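You operate a simulated robot arm through the tools that you are given. There is no shell and no other tool.

The job below is to be done with a simulated two-armed robot. You get a single attempt, and the scene is never put back.

Task
Dust the long ledge under the rosy bowl.
Fine: slide the bowl aside without lifting it, wipe the dust off with the yellow cloth, lay the cloth back, slide the bowl back. What is to be rubbed or washed off counts as gone when no trace of it is left.

It is judged by the outcome, as a careful person would: the job done as asked, and still so three seconds after it is handed in. It fails if anything else is knocked over, pushed out of place, dropped, spilled or broken. Flat cloth is picked up by pressing the open fingertips on it (5 to 10 N) and closing them slowly along it; thin cloth reads only 2 to 8 mm in the jaws.

Robot
Two 7-joint arms with two-finger parallel grippers on one trunk, on a base that drives. Base frame: it is fixed to the floor where the robot stands at the start and does not move with it; the origin is under the middle of the robot, x ahead of it, y to its left, z up; the surface under the hand at the start is at about z = 700. Lengths are in mm, angles in rad, forces in N, time in s.
The left shoulder is at the start at [60, 143, 901], the right one opposite. With the tool pointing down near the work surface each hand reaches from about 320 to 740 mm from the robot's upright axis, wherever it stands, measured 20 degrees to its own side. Places, roughly: dust on the long ledge [500, 100, 700]. Payload 1.57 kg a hand.
Tool frame (each hand has its own): the origin (TCP) lies between the finger pads and is the grasp point; the fingertips stand 30 mm ahead of it; z points along the fingers, y is the line along which they close. Largest opening 110 mm; finger width 24, thickness 12; the body of the gripper, 48 by 112 mm, starts 78 mm behind the TCP.
Orientation is that of the tool frame in the base frame, as a unit quaternion [w, x, y, z]. With the fingers straight down and closing along the base's y, the tool's x points along the base's -x, its y along +y and its z along -z.

Tools
- The arms move only by the tool step_arm. It takes "left_motion", "right_motion" or both (then of equal length, played together; a hand with none holds still); each is a list that holds one entry, the list of rows, each a list of 7 numbers: the finger opening in mm, from 0 to 110, then the shift along the tool's x, y, z in mm, then the turn, a rotation vector about the tool's x, y, z in rad. In form: [[[jaw, tx, ty, tz, rx, ry, rz], ...]]. A call has 1 to 20 rows; each row shifts and turns the commanded pose from where the row before left it, along the tool's axes as they then stand. A row lasts 0.2 s, in which the tool goes at most 50 mm and 0.15 rad; a call with a longer step from one row to the next is refused whole, and so is a gripper value outside its range. A pose out of reach is approached as far as the arm can. The call stops where the force on the tool passes 40 N (or 10 N more than at its start, if that is more) or the arm is blocked; 0.2 s more then pass. The fingers move at their own pace (about 45 mm/s each) and stop on an object; they squeeze with about 43 N. The grip force told is the motor's: it shows also when the fingers shut on nothing. Time passes only in rows, and 0.2 s behind the last, so rows that do not move let the fingers close. The reply holds the time, the measured pose of the TCP, the force on the tool along the base axes, the opening and the grip force, in the units named above and with some noise, with the torque about the TCP (base axes, N m) and any sound that the robot's microphone picked up.
- Cameras (640 x 400 px; columns grow to the right, rows downward): "scene" is now at [39.6, 7, 1500.4]; the picture's right is [0.11, -0.99, 0.00], its down [-0.84, -0.09, -0.53] and it looks along [0.53, 0.06, -0.84] (base axes); focal length 271 px, centre (320, 200). "left" rides on the left gripper at [70, -16, -141] in its tool frame; the picture's right is [0.23, 0.97, 0.00], its down [-0.86, 0.20, -0.48] and it looks along [-0.47, 0.11, 0.88] (tool axes); focal length 222 px, centre (320, 200). "right" rides on the right gripper at [70, 16, -141] in its tool frame; the picture's right is [-0.23, 0.97, 0.00], its down [-0.86, -0.20, -0.48] and it looks along [-0.47, -0.11, 0.88] (tool axes); focal length 222 px, centre (320, 200). There is no depth. A picture from a camera that has moved, and an enlarged one, comes with that camera's place and axes in the base frame and with its lens.
- get_image(camera): a new picture of that camera. The clock stands still meanwhile.
- slide_trunk(by): slides the trunk up (or, below 0, down) by that many mm; the arms and the scene camera ride with it, the base frame stays. It gives what a move gives, with no picture.
- drive_base(legs): drives the robot by 1 to 6 legs, each [ahead, left, turn to the left] in mm, mm and rad, along the robot's own axes; the way and the turn of a leg run together, so that a leg with both is an arc; at most 1500 mm and 3.142 rad a leg. The arms and the cameras ride along, it lands a little off, and it stops where it bumps. It gives what a move gives.
- head_to(pan, tilt): turns the head with the scene camera to pan (to the left, within 1.501 rad either way) and tilt (down, from -0.506 to 1.204), counted from straight ahead of the robot. It gives what a move gives.
- inspect(camera, box): a new picture of the part [left, top, right, bottom] of that camera's present view, enlarged. The clock stands still meanwhile.
- job_done(): hands the job in; it is judged then, once.

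Places have to be worked out from the pictures, the camera data and where the tool is seen. Open the grippers and draw the arms clear of the work before you hand the job in, unless the task says otherwise.

The tools are called after "Emit:" as a command line: name --argument value ..., lists and objects as JSON in quotes. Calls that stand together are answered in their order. step_arm: Moves the arms, as the interface text tells. Its arguments: {"type":"object","properties":{"left_motion":{"type":"array"},"right_motion":{"type":"array"}},"required":[]} The other tools are called the same way: slide_trunk (by) slides the trunk up or down; drive_base (legs) drives the base; head_to (pan, tilt) turns the head that bears the scene camera; get_image (camera) takes a picture; inspect (camera, box) takes an enlarged picture of a part of a camera's view; job_done () hands the job in.

At the start:

```text
t: 0.0
left_ee_pos: [527.3, 328.4, 933.2]
left_tool_rot: [0.0, 0.0, 1.0, 0.0]
left_wrist_force: [-0.3, -0.1, -0.1]
left_moment: [0.05, 0.02, 0.03]
left_finger_gap: 109.8
left_finger_force: 0.0
right_ee_pos: [517.1, -121.3, 986.0]
right_tool_rot: [0.0, 0.0, 1.0, 0.0]
right_wrist_force: [0.6, 1.0, 0.3]
right_moment: [0.01, -0.02, -0.01]
right_finger_gap: 110.0
right_finger_force: 0.0
trunk travel left (down, up): [-500.0, 90.0]
robot x, y, heading: [0.9, -3.6, -0.002]
head pan, tilt: [0.11, 1.007]
```

scene: 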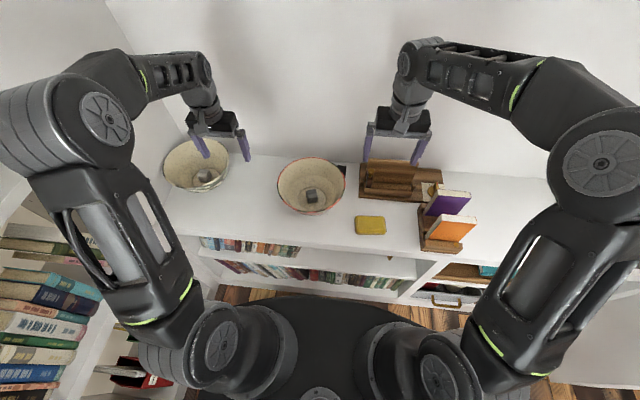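
right: 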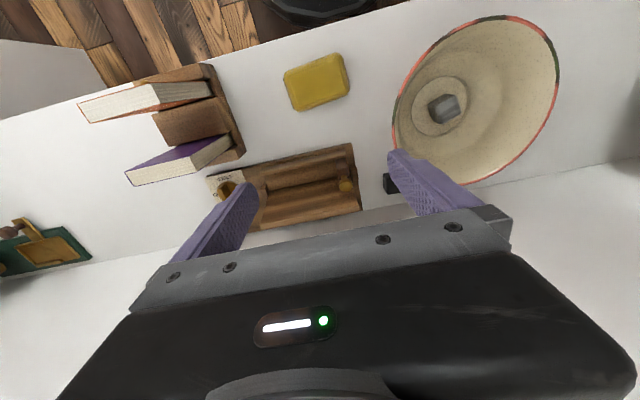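
left: 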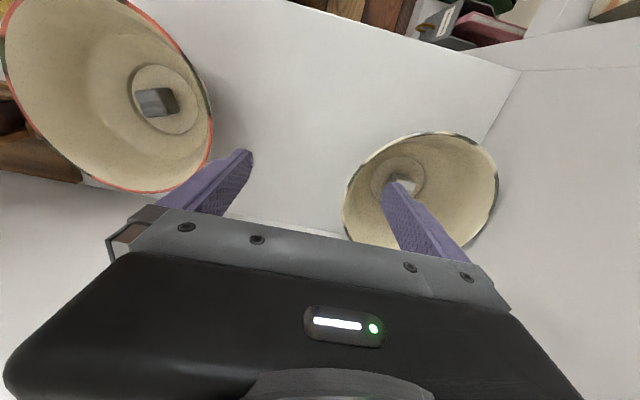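

The scene shows two bowls, a yellow pad (the cloth), and books on a white ledge. I'll look more closely at the bowl and the cloth before moving.

Emit:
inspect --camera "scene" --box '[240, 130, 400, 250]'

Emit:
inspect --camera "scene" --box '[140, 110, 300, 250]'

Emit:
inspect --camera "right" --box '[220, 0, 600, 220]'

Emit:
inspect --camera "left" --box '[0, 0, 560, 260]'

```text
3.33 times, centred on (320, 190) of scene
camera zoom: at [39.6, 7.0, 1500.4], right [0.11, -0.99, 0.0], down [-0.84, -0.09, -0.53], along [0.53, 0.06, -0.84], focal length 902 px, centre (320, 233)
```

zoom: 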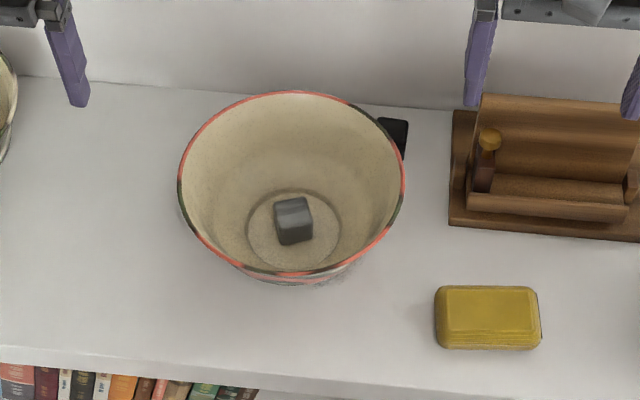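

```text
2.86 times, centred on (220, 180) of scene
camera zoom: at [39.6, 7.0, 1500.4], right [0.11, -0.99, 0.0], down [-0.84, -0.09, -0.53], along [0.53, 0.06, -0.84], focal length 774 px, centre (606, 257)
```

zoom: 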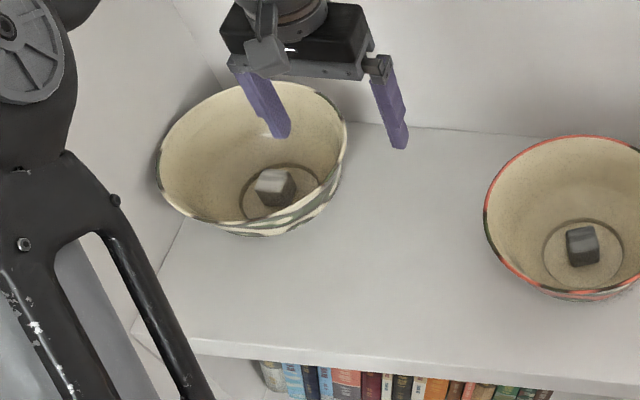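

```text
1.68 times, centred on (410, 110) of right
camera zoom: at [448.3, -102.9, 1124.3], right [0.23, 0.97, 0.0], down [0.86, -0.2, 0.48], along [0.47, -0.11, -0.88], focal length 374 px, centre (168, 352)
```

zoom: 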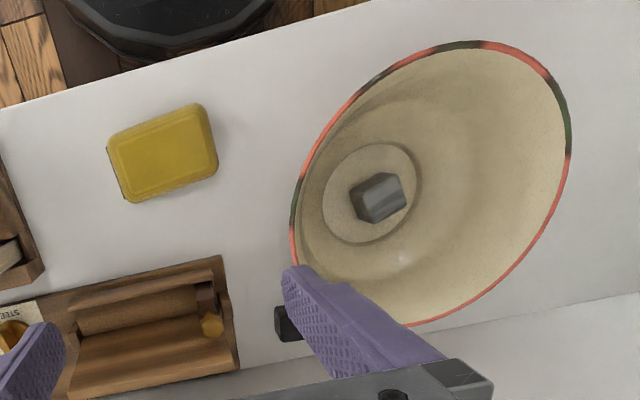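

```text
1.14 times, centred on (280, 130) of left
camera zoom: at [457.5, 311.2, 1072.7], right [-0.23, 0.97, 0.0], down [0.86, 0.2, 0.48], along [0.47, 0.11, -0.88], focal length 254 px, centre (366, 280)
```

zoom: 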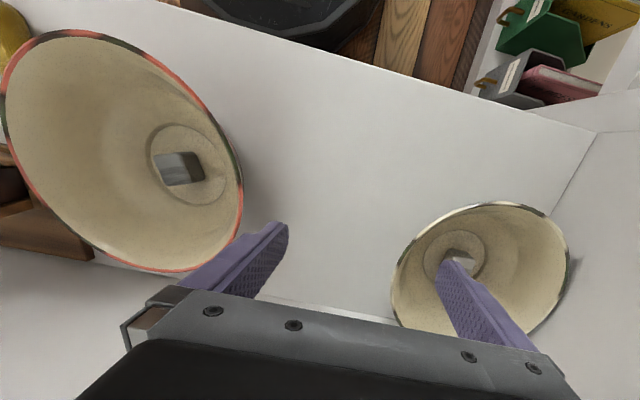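

I estimate the bowl at about (545, 91) with a rim radius of about 108 and a height of about 93, and it has a stone in it. The cloth is near (454, -110). I'll zoom in on the cloth and on the area around the bowl foot.

Emit:
inspect --camera "scene" --box '[340, 200, 400, 240]'

Emit:
inspect --camera "scene" --box '[270, 180, 360, 230]'

Emit:
inspect --camera "right" --box '[270, 40, 370, 120]'

Emit:
inspect --camera "scene" --box '[330, 140, 490, 260]'

```text
10.00 times, centred on (370, 220) of scene
camera zoom: at [39.6, 7.0, 1500.4], right [0.11, -0.99, 0.0], down [-0.84, -0.09, -0.53], along [0.53, 0.06, -0.84], focal length 2707 px, centre (-180, 0)
```

zoom: 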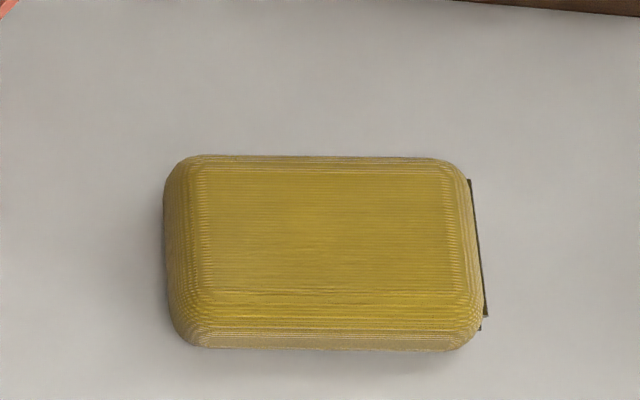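

```text
7.11 times, centred on (315, 205) of scene
camera zoom: at [39.6, 7.0, 1500.4], right [0.11, -0.99, 0.0], down [-0.84, -0.09, -0.53], along [0.53, 0.06, -0.84], focal length 1925 px, centre (356, 164)
```

zoom: 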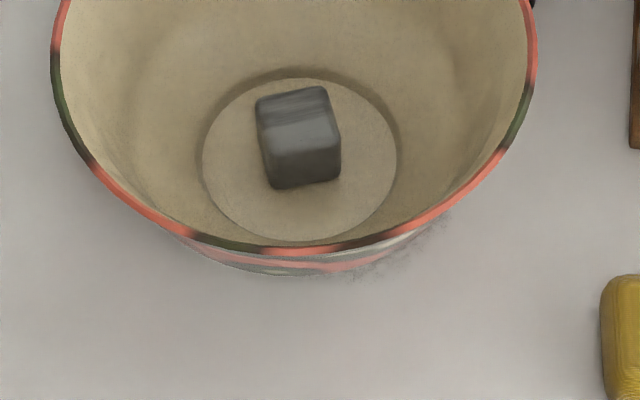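

```text
5.00 times, centred on (320, 80) of right
camera zoom: at [448.3, -102.9, 1124.3], right [0.23, 0.97, 0.0], down [0.86, -0.2, 0.48], along [0.47, -0.11, -0.88], focal length 1111 px, centre (320, 800)
```

zoom: 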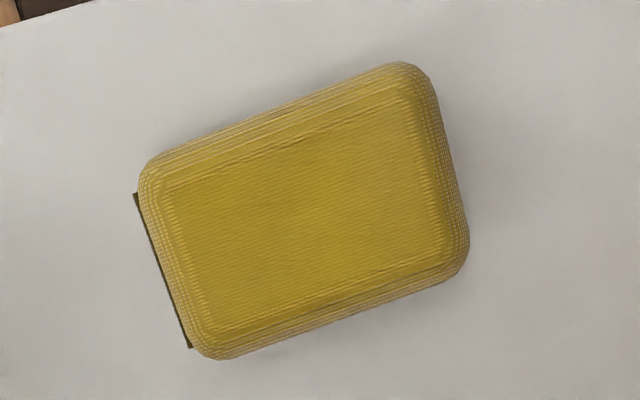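

```text
3.33 times, centred on (410, 200) of scene
camera zoom: at [39.6, 7.0, 1500.4], right [0.11, -0.99, 0.0], down [-0.84, -0.09, -0.53], along [0.53, 0.06, -0.84], focal length 902 px, centre (20, 200)
```

zoom: 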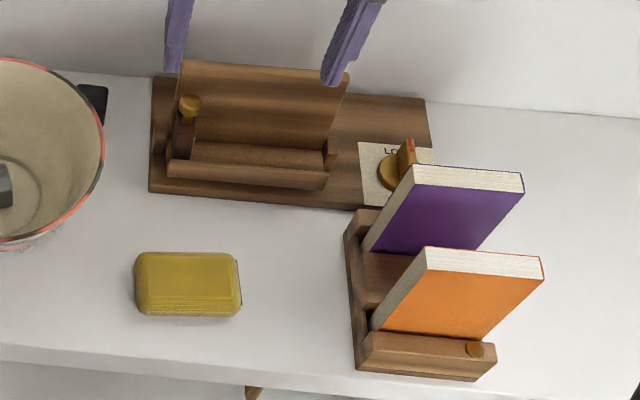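

The cloth is a folded pad about 100 × 68 mm and roughly 25 mm thick. My plan is to slide the bowl left by pushing its inner wall from inside with closed fingers, low down, so nothing lifts it. I'll start by closing the left gripper and bringing it above the bowl's +y half.

Emit:
step_arm --left_motion '[[[0, -2.2, -24.2, 0, 0, 0, 0], [0, -2.2, -24.2, 0, 0, 0, 0], [0, -2.2, -24.2, 0, 0, 0, 0], [0, -2.2, -24.2, 0, 0, 0, 0], [0, -2.2, -24.2, 0, 0, 0, 0], [0, -2.2, -24.2, 0, 0, 0, 0], [0, -2.2, -24.2, 0, 0, 0, 0], [0, -2.2, -24.2, 0, 0, 0, 0], [0, 0, 0, 0, 0, 0, 0], [0, 0, 0, 0, 0, 0, 0]]]'

Emit:
get_image --camera "left"

Emit:
inspect --camera "scene" --box '[240, 110, 400, 230]'

```text
t: 2.2
left_ee_pos: [543.2, 135.1, 933.0]
left_tool_rot: [0.0, 0.0, 1.0, 0.0]
left_wrist_force: [0.2, 1.0, 0.3]
left_moment: [-0.01, -0.01, 0.02]
left_finger_gap: 0.1
left_finger_force: 21.3
right_ee_pos: [518.6, -120.5, 984.5]
right_tool_rot: [0.0, 0.0, 1.0, 0.0]
right_wrist_force: [0.5, -0.1, 0.5]
right_moment: [0.03, -0.01, 0.05]
right_finger_gap: 110.1
right_finger_force: 0.1
trunk travel left (down, up): [-500.0, 90.0]
robot x, y, heading: [-0.5, -0.6, 0.002]
head pan, tilt: [0.11, 1.007]
```

```text
taken
camera left: at [474.3, 117.7, 1072.9], right [-0.23, 0.97, 0.0], down [0.86, 0.2, 0.48], along [0.47, 0.11, -0.88], focal length 222 px, centre (320, 200)
```

left: 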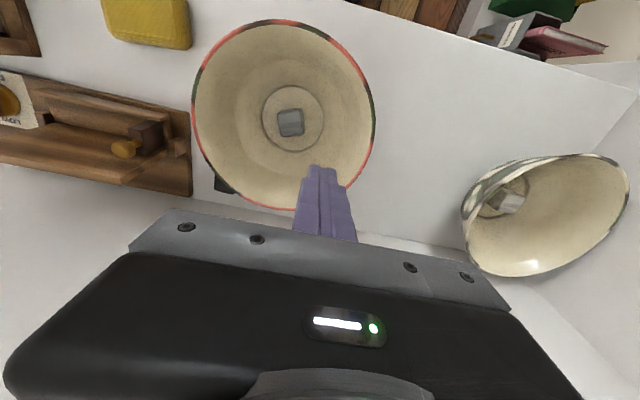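

```text
3.33 times, centred on (320, 170) of scene
camera zoom: at [39.7, 6.9, 1500.4], right [0.11, -0.99, 0.0], down [-0.84, -0.09, -0.53], along [0.53, 0.06, -0.84], focal length 902 px, centre (320, 300)
```

zoom: 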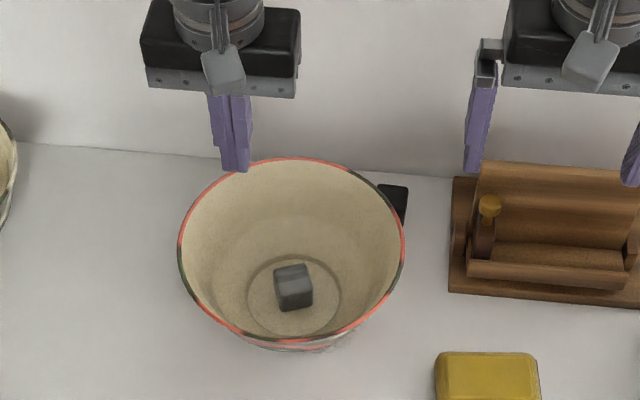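

Both cameras put the bowl's floor centre at about (541, 91), so the fingertips will go down between the stone and the +y wall. I'll lower now.

Emit:
step_arm --left_motion '[[[0, 0, 0, 14, 0, 0, 0], [0, 0, 0, 14, 0, 0, 0], [0, 0, 0, 14, 0, 0, 0], [0, 0, 0, 14, 0, 0, 0], [0, 0, 0, 14, 0, 0, 0], [0, 0, 0, 14, 0, 0, 0], [0, 0, 0, 14, 0, 0, 0], [0, 0, 0, 14, 0, 0, 0], [0, 0, 0, 12, 0, 0, 0], [0, 0, 0, 10, 0, 0, 0], [0, 0, 0, 8, 0, 0, 0], [0, 0, 0, 6, 0, 0, 0], [0, 0, 0, 0, 0, 0, 0]]]'

Emit:
inspect --camera "scene" --box '[240, 130, 400, 250]'

Emit:
get_image --camera "left"

```text
t: 5.0
left_ee_pos: [543.7, 135.6, 784.4]
left_tool_rot: [0.0, -0.001, 1.0, -0.001]
left_wrist_force: [0.3, 0.4, 0.4]
left_moment: [-0.01, -0.01, 0.01]
left_finger_gap: 0.0
left_finger_force: 21.3
right_ee_pos: [519.1, -120.2, 985.6]
right_tool_rot: [-0.001, 0.0, 1.0, 0.0]
right_wrist_force: [-0.1, 0.1, -0.2]
right_moment: [0.03, -0.03, 0.03]
right_finger_gap: 110.2
right_finger_force: 0.0
trunk travel left (down, up): [-500.0, 90.0]
robot x, y, heading: [0.8, -2.3, -0.001]
head pan, tilt: [0.11, 1.007]
```

```text
3.33 times, centred on (320, 190) of scene
camera zoom: at [39.6, 7.0, 1500.4], right [0.11, -0.99, 0.0], down [-0.84, -0.09, -0.53], along [0.53, 0.06, -0.84], focal length 902 px, centre (320, 233)
```

zoom: 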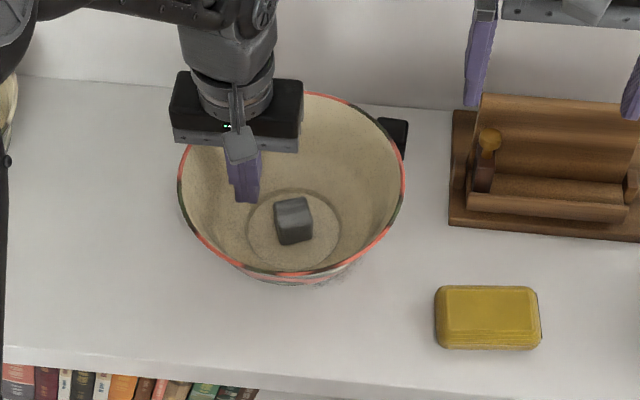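

```text
taken
camera left: at [474.5, 118.1, 924.1], right [-0.23, 0.97, 0.0], down [0.85, 0.2, 0.48], along [0.47, 0.11, -0.88], focal length 222 px, centre (320, 200)
```

left: 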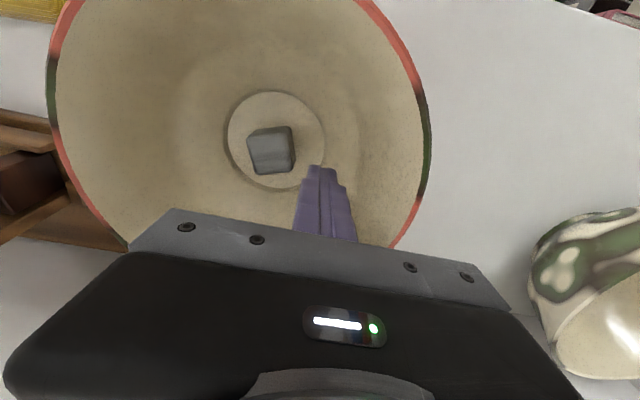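

The tip is inside the bowl at z≈754, clear of the stone. I'll go 16 mm lower and push gently toward +y, then check how the bowl responds.

Emit:
step_arm --left_motion '[[[0, 0, 0, 8, 0, 0, 0], [0, 0, 0, 8, 0, 0, 0], [0, 0, 3, 0, 0, 0, 0], [0, 0, 3, 0, 0, 0, 0], [0, 0, 3, 0, 0, 0, 0], [0, 0, 3, 0, 0, 0, 0], [0, 0, 3, 0, 0, 0, 0], [0, 0, 3, 0, 0, 0, 0], [0, 0, 3, 0, 0, 0, 0], [0, 0, 3, 0, 0, 0, 0], [0, 0, 3, 0, 0, 0, 0], [0, 0, 3, 0, 0, 0, 0], [0, 0, 3, 0, 0, 0, 0], [0, 0, 3, 0, 0, 0, 0]]]'

Emit:
inspect --camera "scene" --box '[240, 130, 400, 250]'

Emit:
get_image --camera "left"

```text
t: 8.0
left_ee_pos: [543.7, 171.7, 768.6]
left_tool_rot: [0.001, 0.001, 1.0, 0.0]
left_wrist_force: [0.9, -5.3, 7.3]
left_moment: [-0.08, -0.01, 0.02]
left_finger_gap: 0.0
left_finger_force: 22.1
right_ee_pos: [519.1, -120.8, 984.7]
right_tool_rot: [0.0, 0.0, 1.0, 0.001]
right_wrist_force: [-0.1, -0.1, -0.1]
right_moment: [-0.02, -0.02, 0.02]
right_finger_gap: 110.1
right_finger_force: 0.0
trunk travel left (down, up): [-500.0, 90.0]
robot x, y, heading: [-4.5, 3.1, -0.002]
head pan, tilt: [0.11, 1.007]
```

```text
3.33 times, centred on (320, 190) of scene
camera zoom: at [39.1, 6.3, 1500.5], right [0.11, -0.99, 0.0], down [-0.84, -0.09, -0.54], along [0.53, 0.06, -0.84], focal length 902 px, centre (320, 233)
```

zoom: 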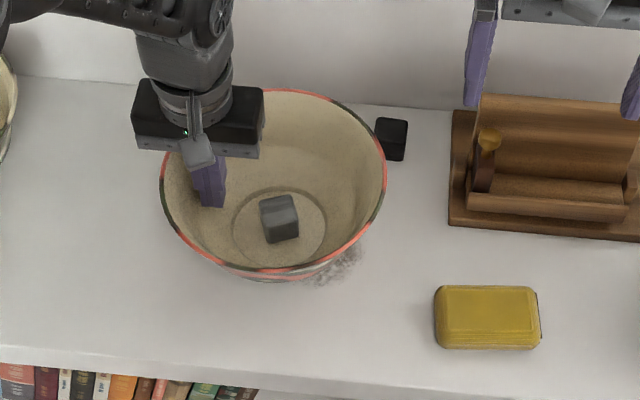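

```text
taken
camera left: at [475.0, 154.0, 909.5], right [-0.23, 0.97, 0.0], down [0.85, 0.2, 0.48], along [0.47, 0.11, -0.88], focal length 222 px, centre (320, 200)
```

left: 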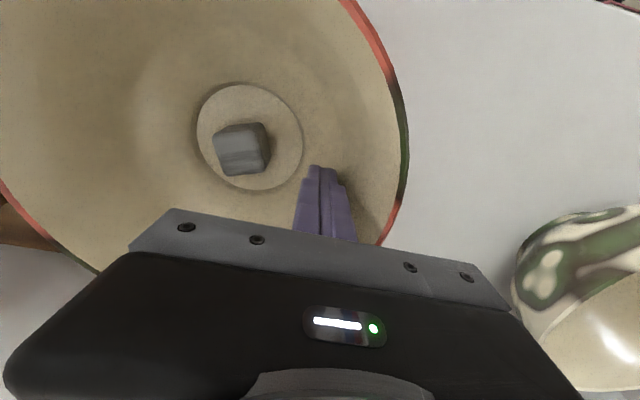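

The push works: the bowl slid about 19 mm flat with only a few newtons, and dust now shows at its right front. I'll keep sliding toward +y with a slight drift toward the front.

Emit:
step_arm --left_motion '[[[0, 0.8, 5, 0, 0, 0, 0], [0, 0.8, 5, 0, 0, 0, 0], [0, 0.8, 5, 0, 0, 0, 0], [0, 0.8, 5, 0, 0, 0, 0], [0, 0.8, 5, 0, 0, 0, 0], [0, 0.8, 5, 0, 0, 0, 0], [0, 0.8, 5, 0, 0, 0, 0], [0, 0.8, 5, 0, 0, 0, 0], [0, 0.8, 5, 0, 0, 0, 0], [0, 0.8, 5, 0, 0, 0, 0], [0, 0.8, 5, 0, 0, 0, 0], [0, 0.8, 5, 0, 0, 0, 0], [0, 0.8, 5, 0, 0, 0, 0], [0, 0.8, 5, 0, 0, 0, 0], [0, 0.8, 5, 0, 0, 0, 0], [0, 0.8, 5, 0, 0, 0, 0], [0, 0.8, 5, 0, 0, 0, 0], [0, 0.8, 5, 0, 0, 0, 0], [0, 0.8, 5, 0, 0, 0, 0], [0, 0.8, 5, 0, 0, 0, 0]]]'

Emit:
inspect --camera "scene" --box '[150, 110, 390, 260]'

Emit:
get_image --camera "left"

```text
t: 12.2
left_ee_pos: [528.4, 272.5, 767.4]
left_tool_rot: [0.0, 0.0, 1.0, -0.001]
left_wrist_force: [1.0, -5.0, 6.4]
left_moment: [-0.09, 0.04, 0.07]
left_finger_gap: 0.1
left_finger_force: 21.7
right_ee_pos: [518.2, -120.4, 984.6]
right_tool_rot: [0.0, 0.0, 1.0, 0.0]
right_wrist_force: [0.7, 0.1, 0.3]
right_moment: [-0.02, 0.02, 0.0]
right_finger_gap: 110.1
right_finger_force: 0.1
trunk travel left (down, up): [-500.0, 90.0]
robot x, y, heading: [-0.2, -1.3, -0.001]
head pan, tilt: [0.11, 1.007]
```

```text
2.67 times, centred on (270, 185) of scene
camera zoom: at [39.2, 6.4, 1500.5], right [0.11, -0.99, 0.0], down [-0.84, -0.09, -0.54], along [0.53, 0.06, -0.84], focal length 722 px, centre (453, 240)
```

zoom: 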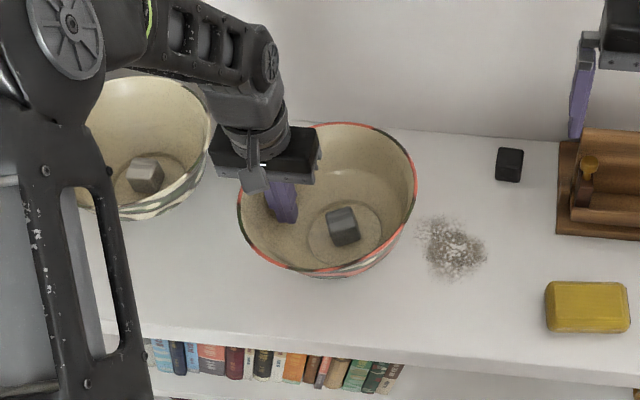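

```text
taken
camera left: at [459.0, 254.1, 907.9], right [-0.23, 0.97, 0.0], down [0.85, 0.2, 0.48], along [0.47, 0.11, -0.88], focal length 222 px, centre (320, 200)
```

left: 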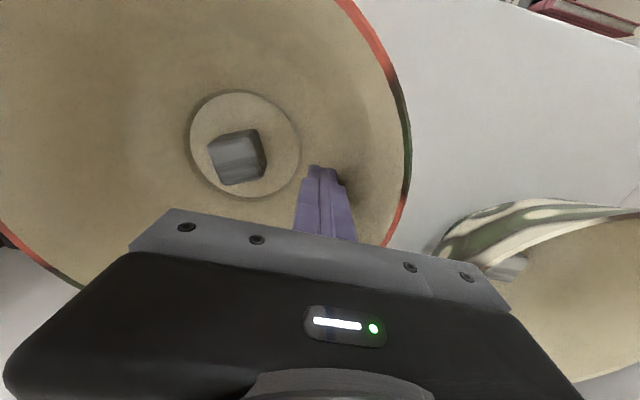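

The dust patch is uncovered and spans roughly x 483–580 and y 11–120. There's still about 50 mm of gap to the other bowl, so I'll slide another 30 mm for hand clearance, then lift the fingers out.

Emit:
step_arm --left_motion '[[[0, 2, 5, 0, 0, 0, 0], [0, 2, 5, 0, 0, 0, 0], [0, 2, 5, 0, 0, 0, 0], [0, 2, 5, 0, 0, 0, 0], [0, 2, 5, 0, 0, 0, 0], [0, 2, 5, 0, 0, 0, 0], [0, 0, 0, 0, 0, 0, 0]]]'

Emit:
inspect --camera "scene" --box '[150, 110, 390, 260]'

Emit:
get_image --camera "left"

```text
t: 13.8
left_ee_pos: [515.5, 301.6, 769.8]
left_tool_rot: [0.0, 0.001, 1.0, 0.001]
left_wrist_force: [1.7, -3.6, 6.9]
left_moment: [-0.08, 0.01, 0.03]
left_finger_gap: 0.1
left_finger_force: 21.4
right_ee_pos: [518.5, -120.5, 984.2]
right_tool_rot: [0.0, 0.0, 1.0, 0.0]
right_wrist_force: [-0.2, -1.0, 0.1]
right_moment: [-0.01, -0.05, 0.0]
right_finger_gap: 110.1
right_finger_force: 0.1
trunk travel left (down, up): [-500.0, 90.0]
robot x, y, heading: [2.3, 1.4, 0.001]
head pan, tilt: [0.11, 1.007]
```

```text
2.67 times, centred on (270, 185) of scene
camera zoom: at [39.3, 6.3, 1500.5], right [0.11, -0.99, 0.0], down [-0.84, -0.09, -0.54], along [0.53, 0.06, -0.84], focal length 722 px, centre (453, 240)
```

zoom: 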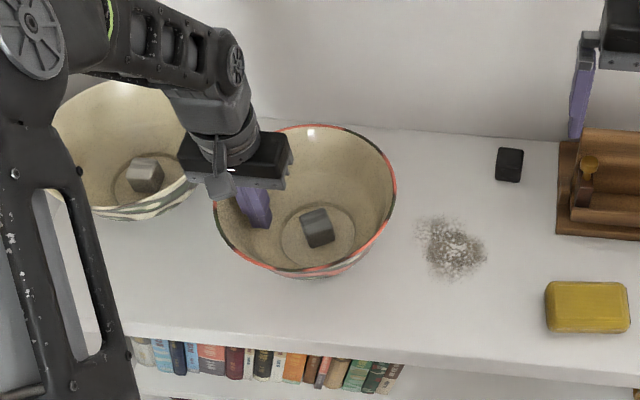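

```text
taken
camera left: at [446.6, 284.2, 910.2], right [-0.23, 0.97, 0.0], down [0.86, 0.2, 0.48], along [0.47, 0.11, -0.88], focal length 222 px, centre (320, 200)
```

left: 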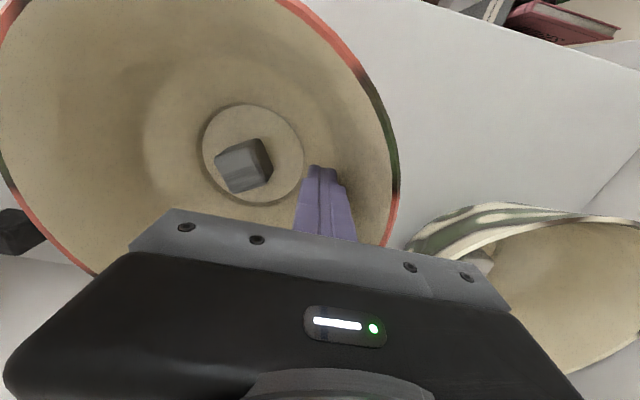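

The dust is fully exposed now at x≈480–582, y≈8–117. I'll ease off the wall, lift the left hand straight out of the bowl, and move it back near its starting place.

Emit:
step_arm --left_motion '[[[0, 0, -4, 0, 0, 0, 0], [0, 0, -4, 0, 0, 0, 0], [0, 0, 0, -10, 0, 0, 0], [0, 0, 0, -14, 0, 0, 0], [0, 0, 0, -14, 0, 0, 0], [0, 0, 0, -14, 0, 0, 0], [0, 0, 0, -14, 0, 0, 0], [0, 0, 0, -14, 0, 0, 0], [0, 0, 0, -14, 0, 0, 0], [0, 0, 0, -14, 0, 0, 0], [0, 0, 0, -14, 0, 0, 0], [0, 0, 0, -14, 0, 0, 0], [0, 0, 0, -14, 0, 0, 0], [0, 0, 0, -14, 0, 0, 0], [0, -4, 15, -6, 0, 0, 0], [0, -4, 15, -6, 0, 0, 0], [0, 0, 10, 0, 0, 0, 0]]]'

Emit:
inspect --camera "scene" --box '[150, 110, 390, 260]'

Emit:
inspect --camera "scene" --box '[295, 180, 345, 220]'

```text
t: 17.4
left_ee_pos: [523.5, 332.7, 943.6]
left_tool_rot: [0.0, 0.0, 1.0, 0.0]
left_wrist_force: [0.2, -0.2, 0.1]
left_moment: [0.0, 0.01, 0.01]
left_finger_gap: 0.2
left_finger_force: 21.3
right_ee_pos: [518.3, -119.7, 984.6]
right_tool_rot: [0.001, 0.0, 1.0, 0.0]
right_wrist_force: [0.0, 0.6, -0.2]
right_moment: [-0.04, 0.0, -0.01]
right_finger_gap: 109.8
right_finger_force: 0.2
trunk travel left (down, up): [-500.0, 90.0]
robot x, y, heading: [-2.7, 1.5, 0.003]
head pan, tilt: [0.11, 1.007]
```

```text
2.67 times, centred on (270, 185) of scene
camera zoom: at [39.7, 7.2, 1500.4], right [0.11, -0.99, 0.0], down [-0.84, -0.09, -0.53], along [0.53, 0.06, -0.84], focal length 722 px, centre (453, 240)
```

zoom: 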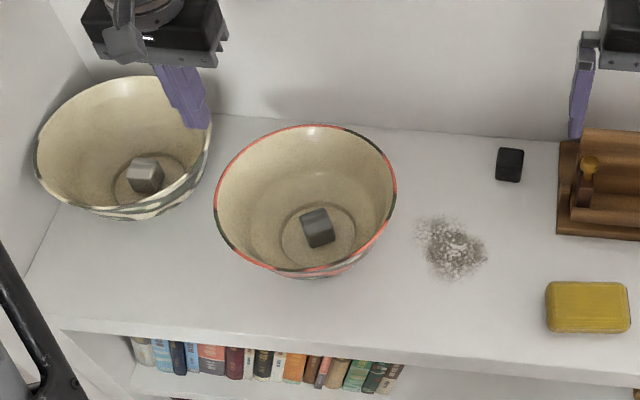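

```text
10.00 times, centred on (320, 200) of scene
camera zoom: at [39.7, 7.2, 1500.4], right [0.11, -0.99, 0.0], down [-0.84, -0.09, -0.53], along [0.53, 0.06, -0.84], focal length 2707 px, centre (320, 200)
```

zoom: 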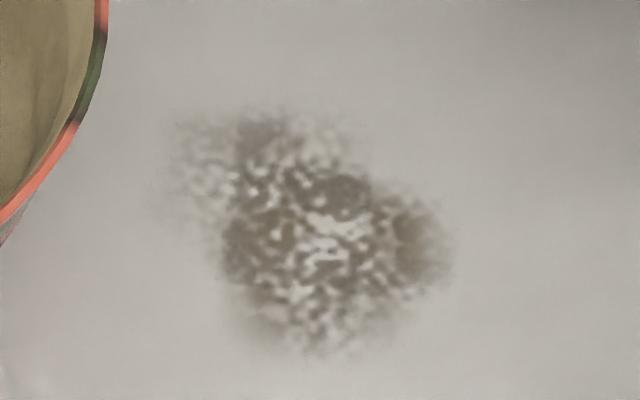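

The bowl is steady and the dust spans about x 479–580, y 12–125. Next I'll turn the right hand about -1.67 rad about its tool z, so the fingers close across the cloth's short side (the cloth is yawed about +0.1).

Emit:
step_arm --right_motion '[[[110, 0, 0, 0, 0, 0, -0.1392], [110, 0, 0, 0, 0, 0, -0.1392], [110, 0, 0, 0, 0, 0, -0.1392], [110, 0, 0, 0, 0, 0, -0.1392], [110, 0, 0, 0, 0, 0, -0.1392], [110, 0, 0, 0, 0, 0, -0.1392], [110, 0, 0, 0, 0, 0, -0.1392], [110, 0, 0, 0, 0, 0, -0.1392], [110, 0, 0, 0, 0, 0, -0.1392], [110, 0, 0, 0, 0, 0, -0.1392], [110, 0, 0, 0, 0, 0, -0.1392], [110, 0, 0, 0, 0, 0, -0.1392], [110, 0, 0, 0, 0, 0, 0]]]'

Emit:
get_image --camera "right"

Emit:
get_image --camera "scene"

```text
t: 20.2
left_ee_pos: [522.6, 333.0, 944.3]
left_tool_rot: [-0.001, 0.0, 1.0, 0.0]
left_wrist_force: [0.6, 0.3, -0.5]
left_moment: [0.02, 0.0, 0.04]
left_finger_gap: 0.1
left_finger_force: 21.4
right_ee_pos: [519.3, -119.5, 985.1]
right_tool_rot: [0.0, 0.742, -0.671, 0.0]
right_wrist_force: [0.1, -0.6, 0.0]
right_moment: [-0.02, 0.0, 0.02]
right_finger_gap: 110.1
right_finger_force: 0.0
trunk travel left (down, up): [-500.0, 90.0]
robot x, y, heading: [1.7, 0.9, 0.007]
head pan, tilt: [0.11, 1.007]
```

```text
taken
camera right: at [509.8, -190.5, 1124.7], right [-0.99, 0.13, 0.0], down [0.11, 0.87, 0.48], along [0.06, 0.47, -0.88], focal length 222 px, centre (320, 200)
```

right: 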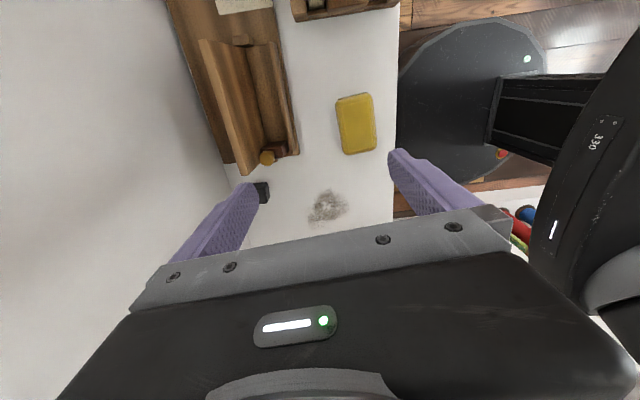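

```text
taken
camera scene: at [39.6, 7.0, 1500.4], right [0.11, -0.99, 0.0], down [-0.84, -0.09, -0.53], along [0.53, 0.06, -0.84], focal length 271 px, centre (320, 200)
```

scene: 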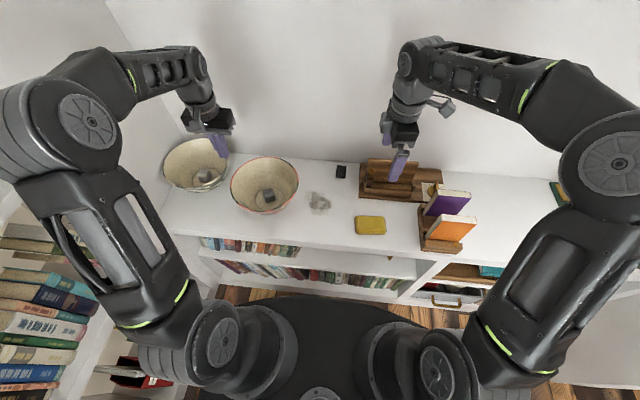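

Both cameras agree the cloth is centred at about (456, -113). I'll move the right hand above it at z≈860 for a closer look.

Emit:
step_arm --right_motion '[[[110, -1.6, 7.8, 15.6, 0, 0, 0], [110, -1.6, 7.8, 15.6, 0, 0, 0], [110, -1.6, 7.8, 15.6, 0, 0, 0], [110, -1.6, 7.8, 15.6, 0, 0, 0], [110, -1.6, 7.8, 15.6, 0, 0, 0], [110, -1.6, 7.8, 15.6, 0, 0, 0], [110, -1.6, 7.8, 15.6, 0, 0, 0], [110, -1.6, 7.8, 15.6, 0, 0, 0], [110, 0, 0, 0, 0, 0, 0]]]'

Emit:
get_image --camera "right"

Emit:
inspect --camera "scene" --box '[320, 160, 420, 240]'

```text
t: 22.2
left_ee_pos: [523.1, 333.4, 944.2]
left_tool_rot: [0.001, 0.0, 1.0, 0.0]
left_wrist_force: [-0.3, -0.8, -0.6]
left_moment: [-0.03, 0.0, -0.01]
left_finger_gap: 0.0
left_finger_force: 21.2
right_ee_pos: [455.6, -113.1, 862.2]
right_tool_rot: [0.0, 0.741, -0.671, 0.0]
right_wrist_force: [1.2, -0.2, -0.3]
right_moment: [0.0, 0.0, 0.0]
right_finger_gap: 109.8
right_finger_force: 0.0
trunk travel left (down, up): [-500.0, 90.0]
robot x, y, heading: [4.8, -0.2, -0.003]
head pan, tilt: [0.11, 1.007]
```

```text
taken
camera right: at [446.0, -182.9, 1001.6], right [-0.99, 0.13, 0.0], down [0.11, 0.87, 0.48], along [0.06, 0.47, -0.88], focal length 222 px, centre (320, 200)
```

right: 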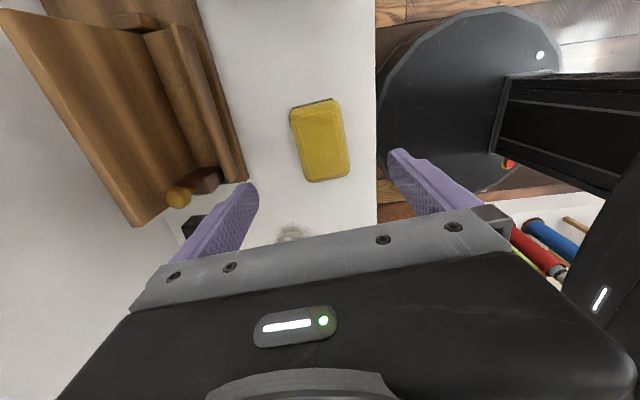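

```text
5.00 times, centred on (370, 200) of scene
camera zoom: at [39.6, 7.0, 1500.4], right [0.11, -0.99, 0.0], down [-0.84, -0.09, -0.53], along [0.53, 0.06, -0.84], focal length 1354 px, centre (70, 200)
```

zoom: 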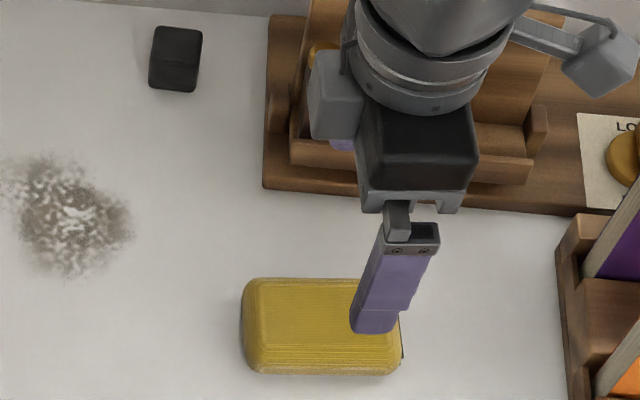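

The hand is aligned and centred over the cloth with clear space around it. I'll descend with the jaw at 95, slowing near the ledge.

Emit:
step_arm --right_motion '[[[95, 0, 0, 12, 0, 0, 0], [95, 0, 0, 12, 0, 0, 0], [95, 0, 0, 12, 0, 0, 0], [95, 0, 0, 12, 0, 0, 0], [95, 0, 0, 12, 0, 0, 0], [95, 0, 0, 12, 0, 0, 0], [95, 0, 0, 12, 0, 0, 0], [95, 0, 0, 10, 0, 0, 0], [95, 0, 0, 8, 0, 0, 0], [95, 0, 0, 6, 0, 0, 0], [95, 0, 0, 5, 0, 0, 0], [95, 0, 0, 0, 0, 0, 0]]]'

Emit:
get_image --camera "right"

Emit:
inspect --camera "scene" --box '[320, 160, 420, 240]'

```text
t: 24.8
left_ee_pos: [523.7, 332.6, 944.0]
left_tool_rot: [0.0, 0.001, 1.0, 0.0]
left_wrist_force: [0.0, -0.5, -0.8]
left_moment: [0.0, 0.03, 0.02]
left_finger_gap: 0.3
left_finger_force: 21.1
right_ee_pos: [453.7, -113.5, 747.0]
right_tool_rot: [0.0, 0.742, -0.671, 0.0]
right_wrist_force: [0.2, 0.0, 0.2]
right_moment: [-0.02, -0.04, -0.03]
right_finger_gap: 95.1
right_finger_force: 0.0
trunk travel left (down, up): [-500.0, 90.0]
robot x, y, heading: [1.9, -0.1, 0.001]
head pan, tilt: [0.11, 1.007]
```

```text
taken
camera right: at [444.9, -183.6, 886.8], right [-0.99, 0.13, 0.0], down [0.11, 0.87, 0.48], along [0.06, 0.47, -0.88], focal length 222 px, centre (320, 200)
```

right: 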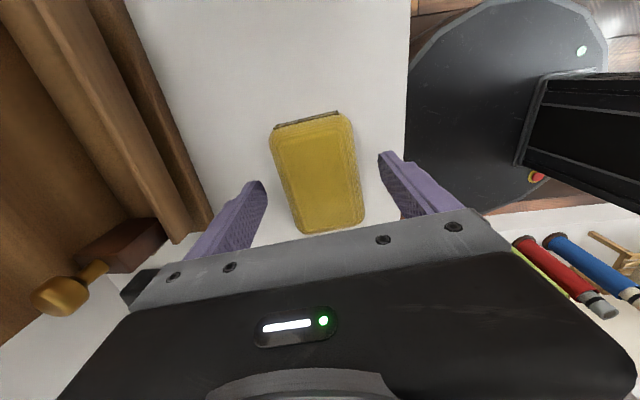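

```text
5.00 times, centred on (370, 200) of scene
camera zoom: at [39.6, 7.0, 1500.4], right [0.11, -0.99, 0.0], down [-0.84, -0.09, -0.53], along [0.53, 0.06, -0.84], focal length 1354 px, centre (70, 200)
```

zoom: 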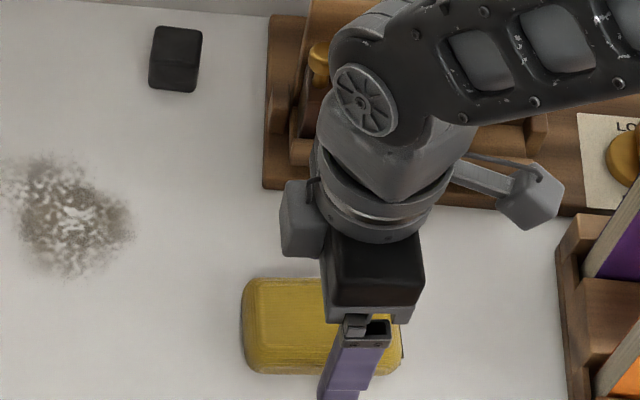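

The tip is at z≈717 and straddles the pad, but the pad sits about 4 mm toward +x from the finger midline. I'll shift by that, lower to tip z≈705, then close gradually.

Emit:
step_arm --right_motion '[[[95, 0, -4, 0, 0, 0, 0], [95, 0, 0, 4, 0, 0, 0], [95, 0, 0, 4, 0, 0, 0], [95, 0, 0, 3, 0, 0, 0], [85, 0, 0, 0, 0, 0, 0], [78, 0, 0, 0, 0, 0, 0], [72, 0, 0, 0, 0, 0, 0], [68, 0, 0, 0, 0, 0, 0], [64, 0, 0, 0, 0, 0, 0], [60, 0, 0, 0, 0, 0, 0], [60, 0, 0, 0, 0, 0, 0]]]'

Emit:
get_image --camera "right"

Emit:
inspect --camera "scene" --box '[320, 180, 420, 260]'

```text
t: 27.2
left_ee_pos: [522.1, 333.6, 942.8]
left_tool_rot: [0.0, 0.0, 1.0, 0.0]
left_wrist_force: [-0.2, -0.8, 1.4]
left_moment: [-0.02, -0.02, -0.02]
left_finger_gap: 0.1
left_finger_force: 21.1
right_ee_pos: [458.6, -112.5, 735.3]
right_tool_rot: [0.0, 0.741, -0.671, 0.0]
right_wrist_force: [-0.6, 0.5, 0.0]
right_moment: [0.0, -0.01, 0.02]
right_finger_gap: 64.0
right_finger_force: 29.3
trunk travel left (down, up): [-500.0, 90.0]
robot x, y, heading: [-0.0, -1.4, -0.003]
head pan, tilt: [0.11, 1.007]
```

```text
taken
camera right: at [449.6, -182.9, 874.9], right [-0.99, 0.13, 0.0], down [0.11, 0.87, 0.48], along [0.06, 0.47, -0.88], focal length 222 px, centre (320, 200)
```

right: 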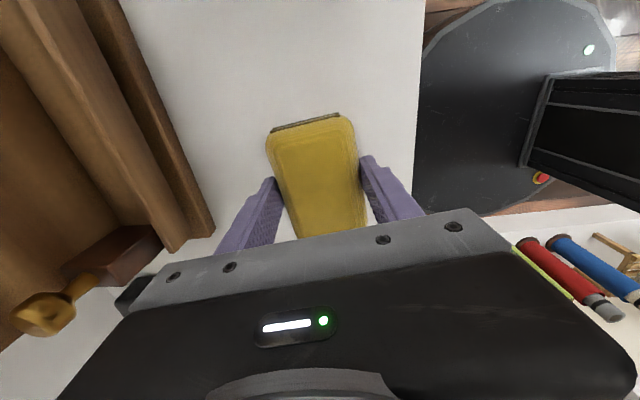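

```text
5.00 times, centred on (370, 220) of scene
camera zoom: at [39.6, 7.0, 1500.4], right [0.11, -0.99, 0.0], down [-0.84, -0.09, -0.53], along [0.53, 0.06, -0.84], focal length 1354 px, centre (70, 100)
```

zoom: 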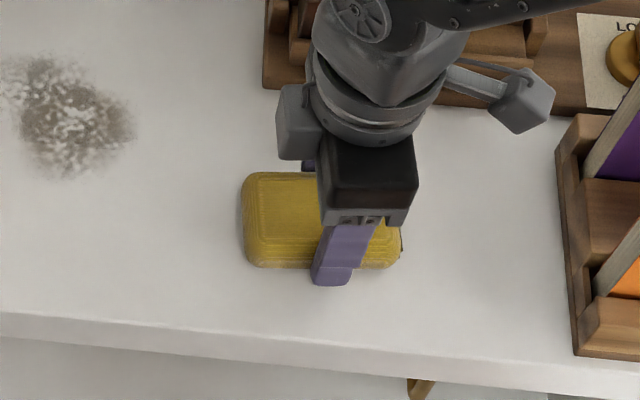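

The pad is gripped at 64 mm at pose (458.6, -112.5, 735.3), which I'll reuse for laying it back. I'll firm the grip, lift 30 mm, and check that it's held.

Emit:
step_arm --right_motion '[[[50, 0, 0, 0, 0, 0, 0], [50, 0, 0, 0, 0, 0, 0], [50, 0, 0, -5, 0, 0, 0], [50, 0, 0, -8, 0, 0, 0], [50, 0, 0, -8, 0, 0, 0], [50, 0, 0, -9, 0, 0, 0], [50, 0, 0, 0, 0, 0, 0]]]'

Emit:
get_image --camera "right"

Emit:
inspect --camera "scene" --box '[320, 180, 420, 260]'

```text
t: 28.8
left_ee_pos: [523.5, 332.7, 945.7]
left_tool_rot: [0.001, 0.0, 1.0, 0.0]
left_wrist_force: [0.2, -0.4, 0.1]
left_moment: [0.01, -0.02, 0.0]
left_finger_gap: 0.0
left_finger_force: 21.5
right_ee_pos: [459.2, -112.3, 765.1]
right_tool_rot: [0.0, 0.741, -0.671, 0.0]
right_wrist_force: [-0.5, 0.0, -0.2]
right_moment: [0.02, -0.01, 0.02]
right_finger_gap: 63.3
right_finger_force: 42.9
trunk travel left (down, up): [-500.0, 90.0]
robot x, y, heading: [2.3, -1.1, 0.004]
head pan, tilt: [0.11, 1.007]
```

```text
taken
camera right: at [449.4, -183.5, 905.0], right [-0.99, 0.13, 0.0], down [0.11, 0.87, 0.48], along [0.06, 0.47, -0.88], focal length 222 px, centre (320, 200)
```

right: 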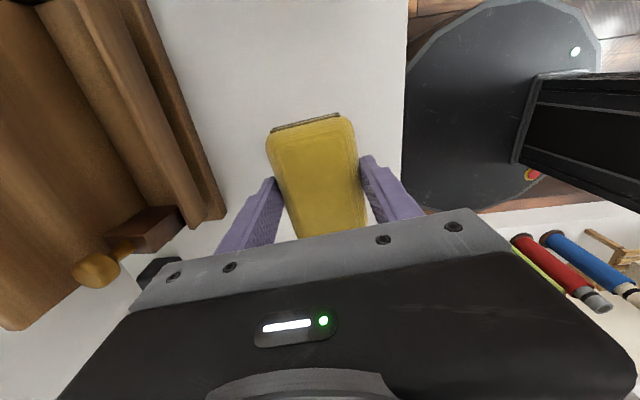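

```text
5.00 times, centred on (370, 220) of scene
camera zoom: at [39.7, 7.0, 1500.4], right [0.11, -0.99, 0.0], down [-0.84, -0.09, -0.53], along [0.53, 0.06, -0.84], focal length 1354 px, centre (70, 100)
```

zoom: 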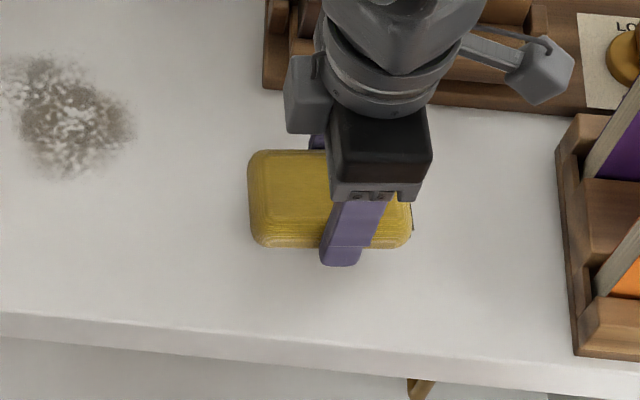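

The pad is held firmly (63 mm, 43 N). I'll carry it at low height to the near edge of the dust, around (478, 35), staying well clear of the bowl's rim at y≥130.

Emit:
step_arm --right_motion '[[[50, -14.65, -1.47, 0, 0, 0, 0], [50, -14.65, -1.47, 0, 0, 0, 0], [50, -14.65, -1.47, 0, 0, 0, 0], [50, -14.65, -1.47, 0, 0, 0, 0], [50, -14.65, -1.47, 0, 0, 0, 0], [50, -14.65, -1.47, 0, 0, 0, 0], [50, -14.65, -1.47, 0, 0, 0, 0], [50, -14.65, -1.47, 0, 0, 0, 0], [50, -14.65, -1.47, 0, 0, 0, 0], [50, -14.65, -1.47, 0, 0, 0, 0], [50, 1, -10, 0, 0, 0, 0], [50, 1, -10, 0, 0, 0, 0], [50, 0, 0, 8, 0, 0, 0], [50, 0, 0, 8, 0, 0, 0], [50, 0, 0, 6, 0, 0, 0], [50, 0, 0, 3, 0, 0, 0], [50, 0, 0, 2, 0, 0, 0], [50, 0, 0, 0, 0, 0, 0]]]'

Emit:
get_image --camera "right"

Emit:
inspect --camera "scene" --box '[240, 150, 360, 240]'

```text
t: 32.6
left_ee_pos: [524.0, 332.8, 944.6]
left_tool_rot: [0.0, 0.001, 1.0, 0.0]
left_wrist_force: [-0.1, -0.3, -1.0]
left_moment: [-0.01, 0.03, 0.01]
left_finger_gap: 0.2
left_finger_force: 20.8
right_ee_pos: [480.4, 36.0, 738.4]
right_tool_rot: [0.0, 0.741, -0.672, 0.001]
right_wrist_force: [-0.4, 0.0, -0.4]
right_moment: [0.01, -0.02, 0.0]
right_finger_gap: 63.4
right_finger_force: 42.6
trunk travel left (down, up): [-500.0, 90.0]
robot x, y, heading: [3.0, 0.4, 0.002]
head pan, tilt: [0.11, 1.007]
```

```text
taken
camera right: at [470.1, -33.9, 878.8], right [-0.99, 0.13, 0.0], down [0.11, 0.87, 0.48], along [0.06, 0.47, -0.88], focal length 222 px, centre (320, 200)
```

right: 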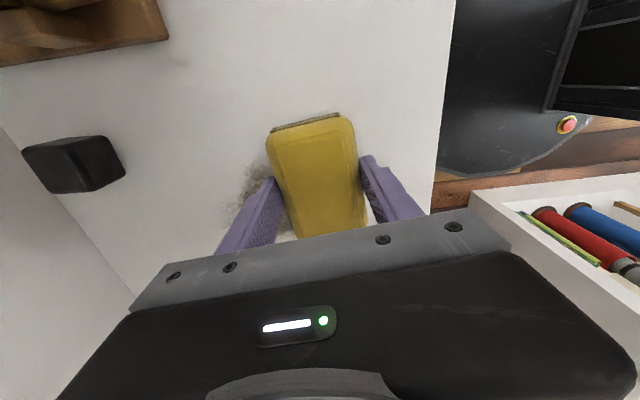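

```text
4.44 times, centred on (300, 195) of scene
camera zoom: at [39.7, 7.0, 1500.4], right [0.11, -0.99, 0.0], down [-0.84, -0.09, -0.53], along [0.53, 0.06, -0.84], focal length 1203 px, centre (409, 222)
```

zoom: 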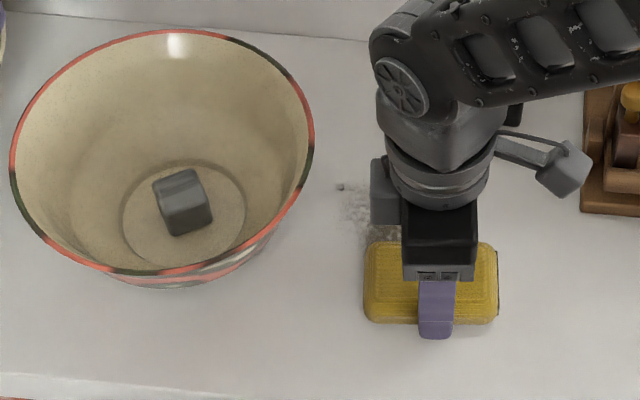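

The pad hovers about 3 mm above the ledge at the front edge of the dust. A small dark dot shows near the dust's upper left, so I'll zoom in on it before pressing.

Emit:
inspect --camera "scene" --box '[290, 175, 330, 205]'

```text
13.33 times, centred on (310, 190) of scene
camera zoom: at [39.7, 7.0, 1500.4], right [0.11, -0.99, 0.0], down [-0.84, -0.09, -0.53], along [0.53, 0.06, -0.84], focal length 3610 px, centre (453, 333)
```

zoom: 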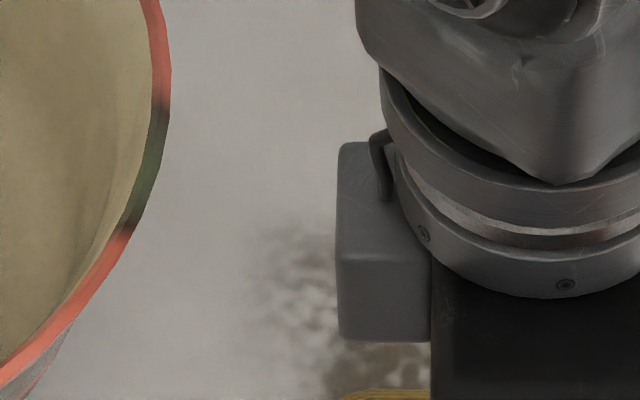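

There's nothing there; it was just a rendering artefact. I'll lower gently until the pad presses on the ledge.

Emit:
step_arm --right_motion '[[[50, 0, 0, 2, 0, 0, 0], [50, 0, 0, 1.5, 0, 0, 0], [50, 0, 0, 1.5, 0, 0, 0], [50, 0, 0, 0, 0, 0, 0]]]'

```text
t: 33.6
left_ee_pos: [522.7, 333.1, 944.9]
left_tool_rot: [0.001, 0.0, 1.0, 0.0]
left_wrist_force: [-1.0, 0.1, 0.1]
left_moment: [-0.02, -0.01, -0.02]
left_finger_gap: 0.0
left_finger_force: 21.4
right_ee_pos: [479.0, 36.4, 734.3]
right_tool_rot: [-0.001, 0.742, -0.67, 0.001]
right_wrist_force: [-1.0, -0.1, 13.7]
right_moment: [-0.12, 0.23, 0.0]
right_finger_gap: 63.6
right_finger_force: 42.8
trunk travel left (down, up): [-500.0, 90.0]
robot x, y, heading: [-1.6, -0.5, -0.003]
head pan, tilt: [0.11, 1.007]
```

The pad presses at about 14 N, which is enough. I'll sweep toward +x through the dust along the y≈36 lane.

Emit:
step_arm --right_motion '[[[50, 0.8, -7.96, 0, 0, 0, 0], [50, 0.8, -7.96, 0, 0, 0, 0], [50, 0.8, -7.96, 0, 0, 0, 0], [50, 0.8, -7.96, 0, 0, 0, 0], [50, 0.8, -7.96, 0, 0, 0, 0], [50, 0.8, -7.96, 0, 0, 0, 0], [50, 0.8, -7.96, 0, 0, 0, 0], [50, 0.8, -7.96, 0, 0, 0, 0], [50, 0.8, -7.96, 0, 0, 0, 0], [50, 0.8, -7.96, 0, 0, 0, 0], [50, 0.8, -7.96, 0, 0, 0, 0], [50, 0.8, -7.96, 0, 0, 0, 0], [50, 0.8, -7.96, 0, 0, 0, 0]]]'

Emit:
inspect --camera "scene" --box '[240, 150, 360, 240]'

Emit:
get_image --camera "right"

```text
t: 36.4
left_ee_pos: [521.3, 331.7, 943.4]
left_tool_rot: [0.0, 0.001, 1.0, -0.001]
left_wrist_force: [1.2, 0.6, 0.7]
left_moment: [0.02, -0.01, 0.0]
left_finger_gap: 0.2
left_finger_force: 21.2
right_ee_pos: [582.9, 35.2, 736.3]
right_tool_rot: [0.0, 0.742, -0.671, 0.0]
right_wrist_force: [-5.5, -0.2, 12.7]
right_moment: [0.05, 0.09, -0.02]
right_finger_gap: 63.6
right_finger_force: 43.2
trunk travel left (down, up): [-500.0, 90.0]
robot x, y, heading: [0.1, -3.2, -0.001]
head pan, tilt: [0.11, 1.007]
```

```text
4.44 times, centred on (300, 195) of scene
camera zoom: at [37.8, 7.0, 1500.5], right [0.11, -0.99, 0.0], down [-0.84, -0.09, -0.54], along [0.53, 0.06, -0.84], focal length 1203 px, centre (409, 222)
```

zoom: 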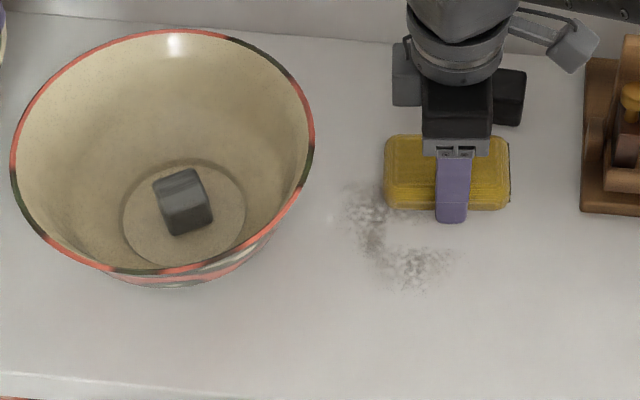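

```text
taken
camera right: at [573.2, -36.0, 874.5], right [-0.99, 0.13, 0.0], down [0.11, 0.87, 0.48], along [0.06, 0.47, -0.88], focal length 222 px, centre (320, 200)
```

right: 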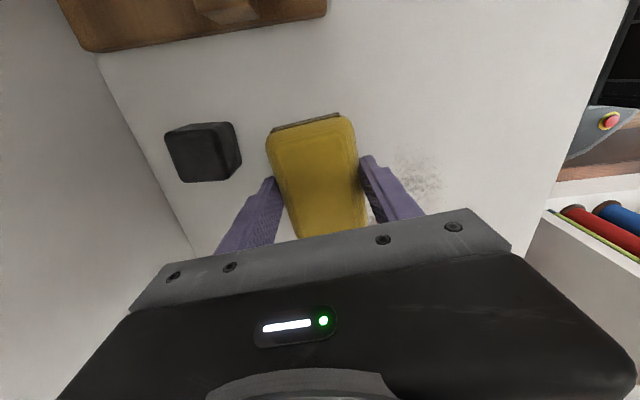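

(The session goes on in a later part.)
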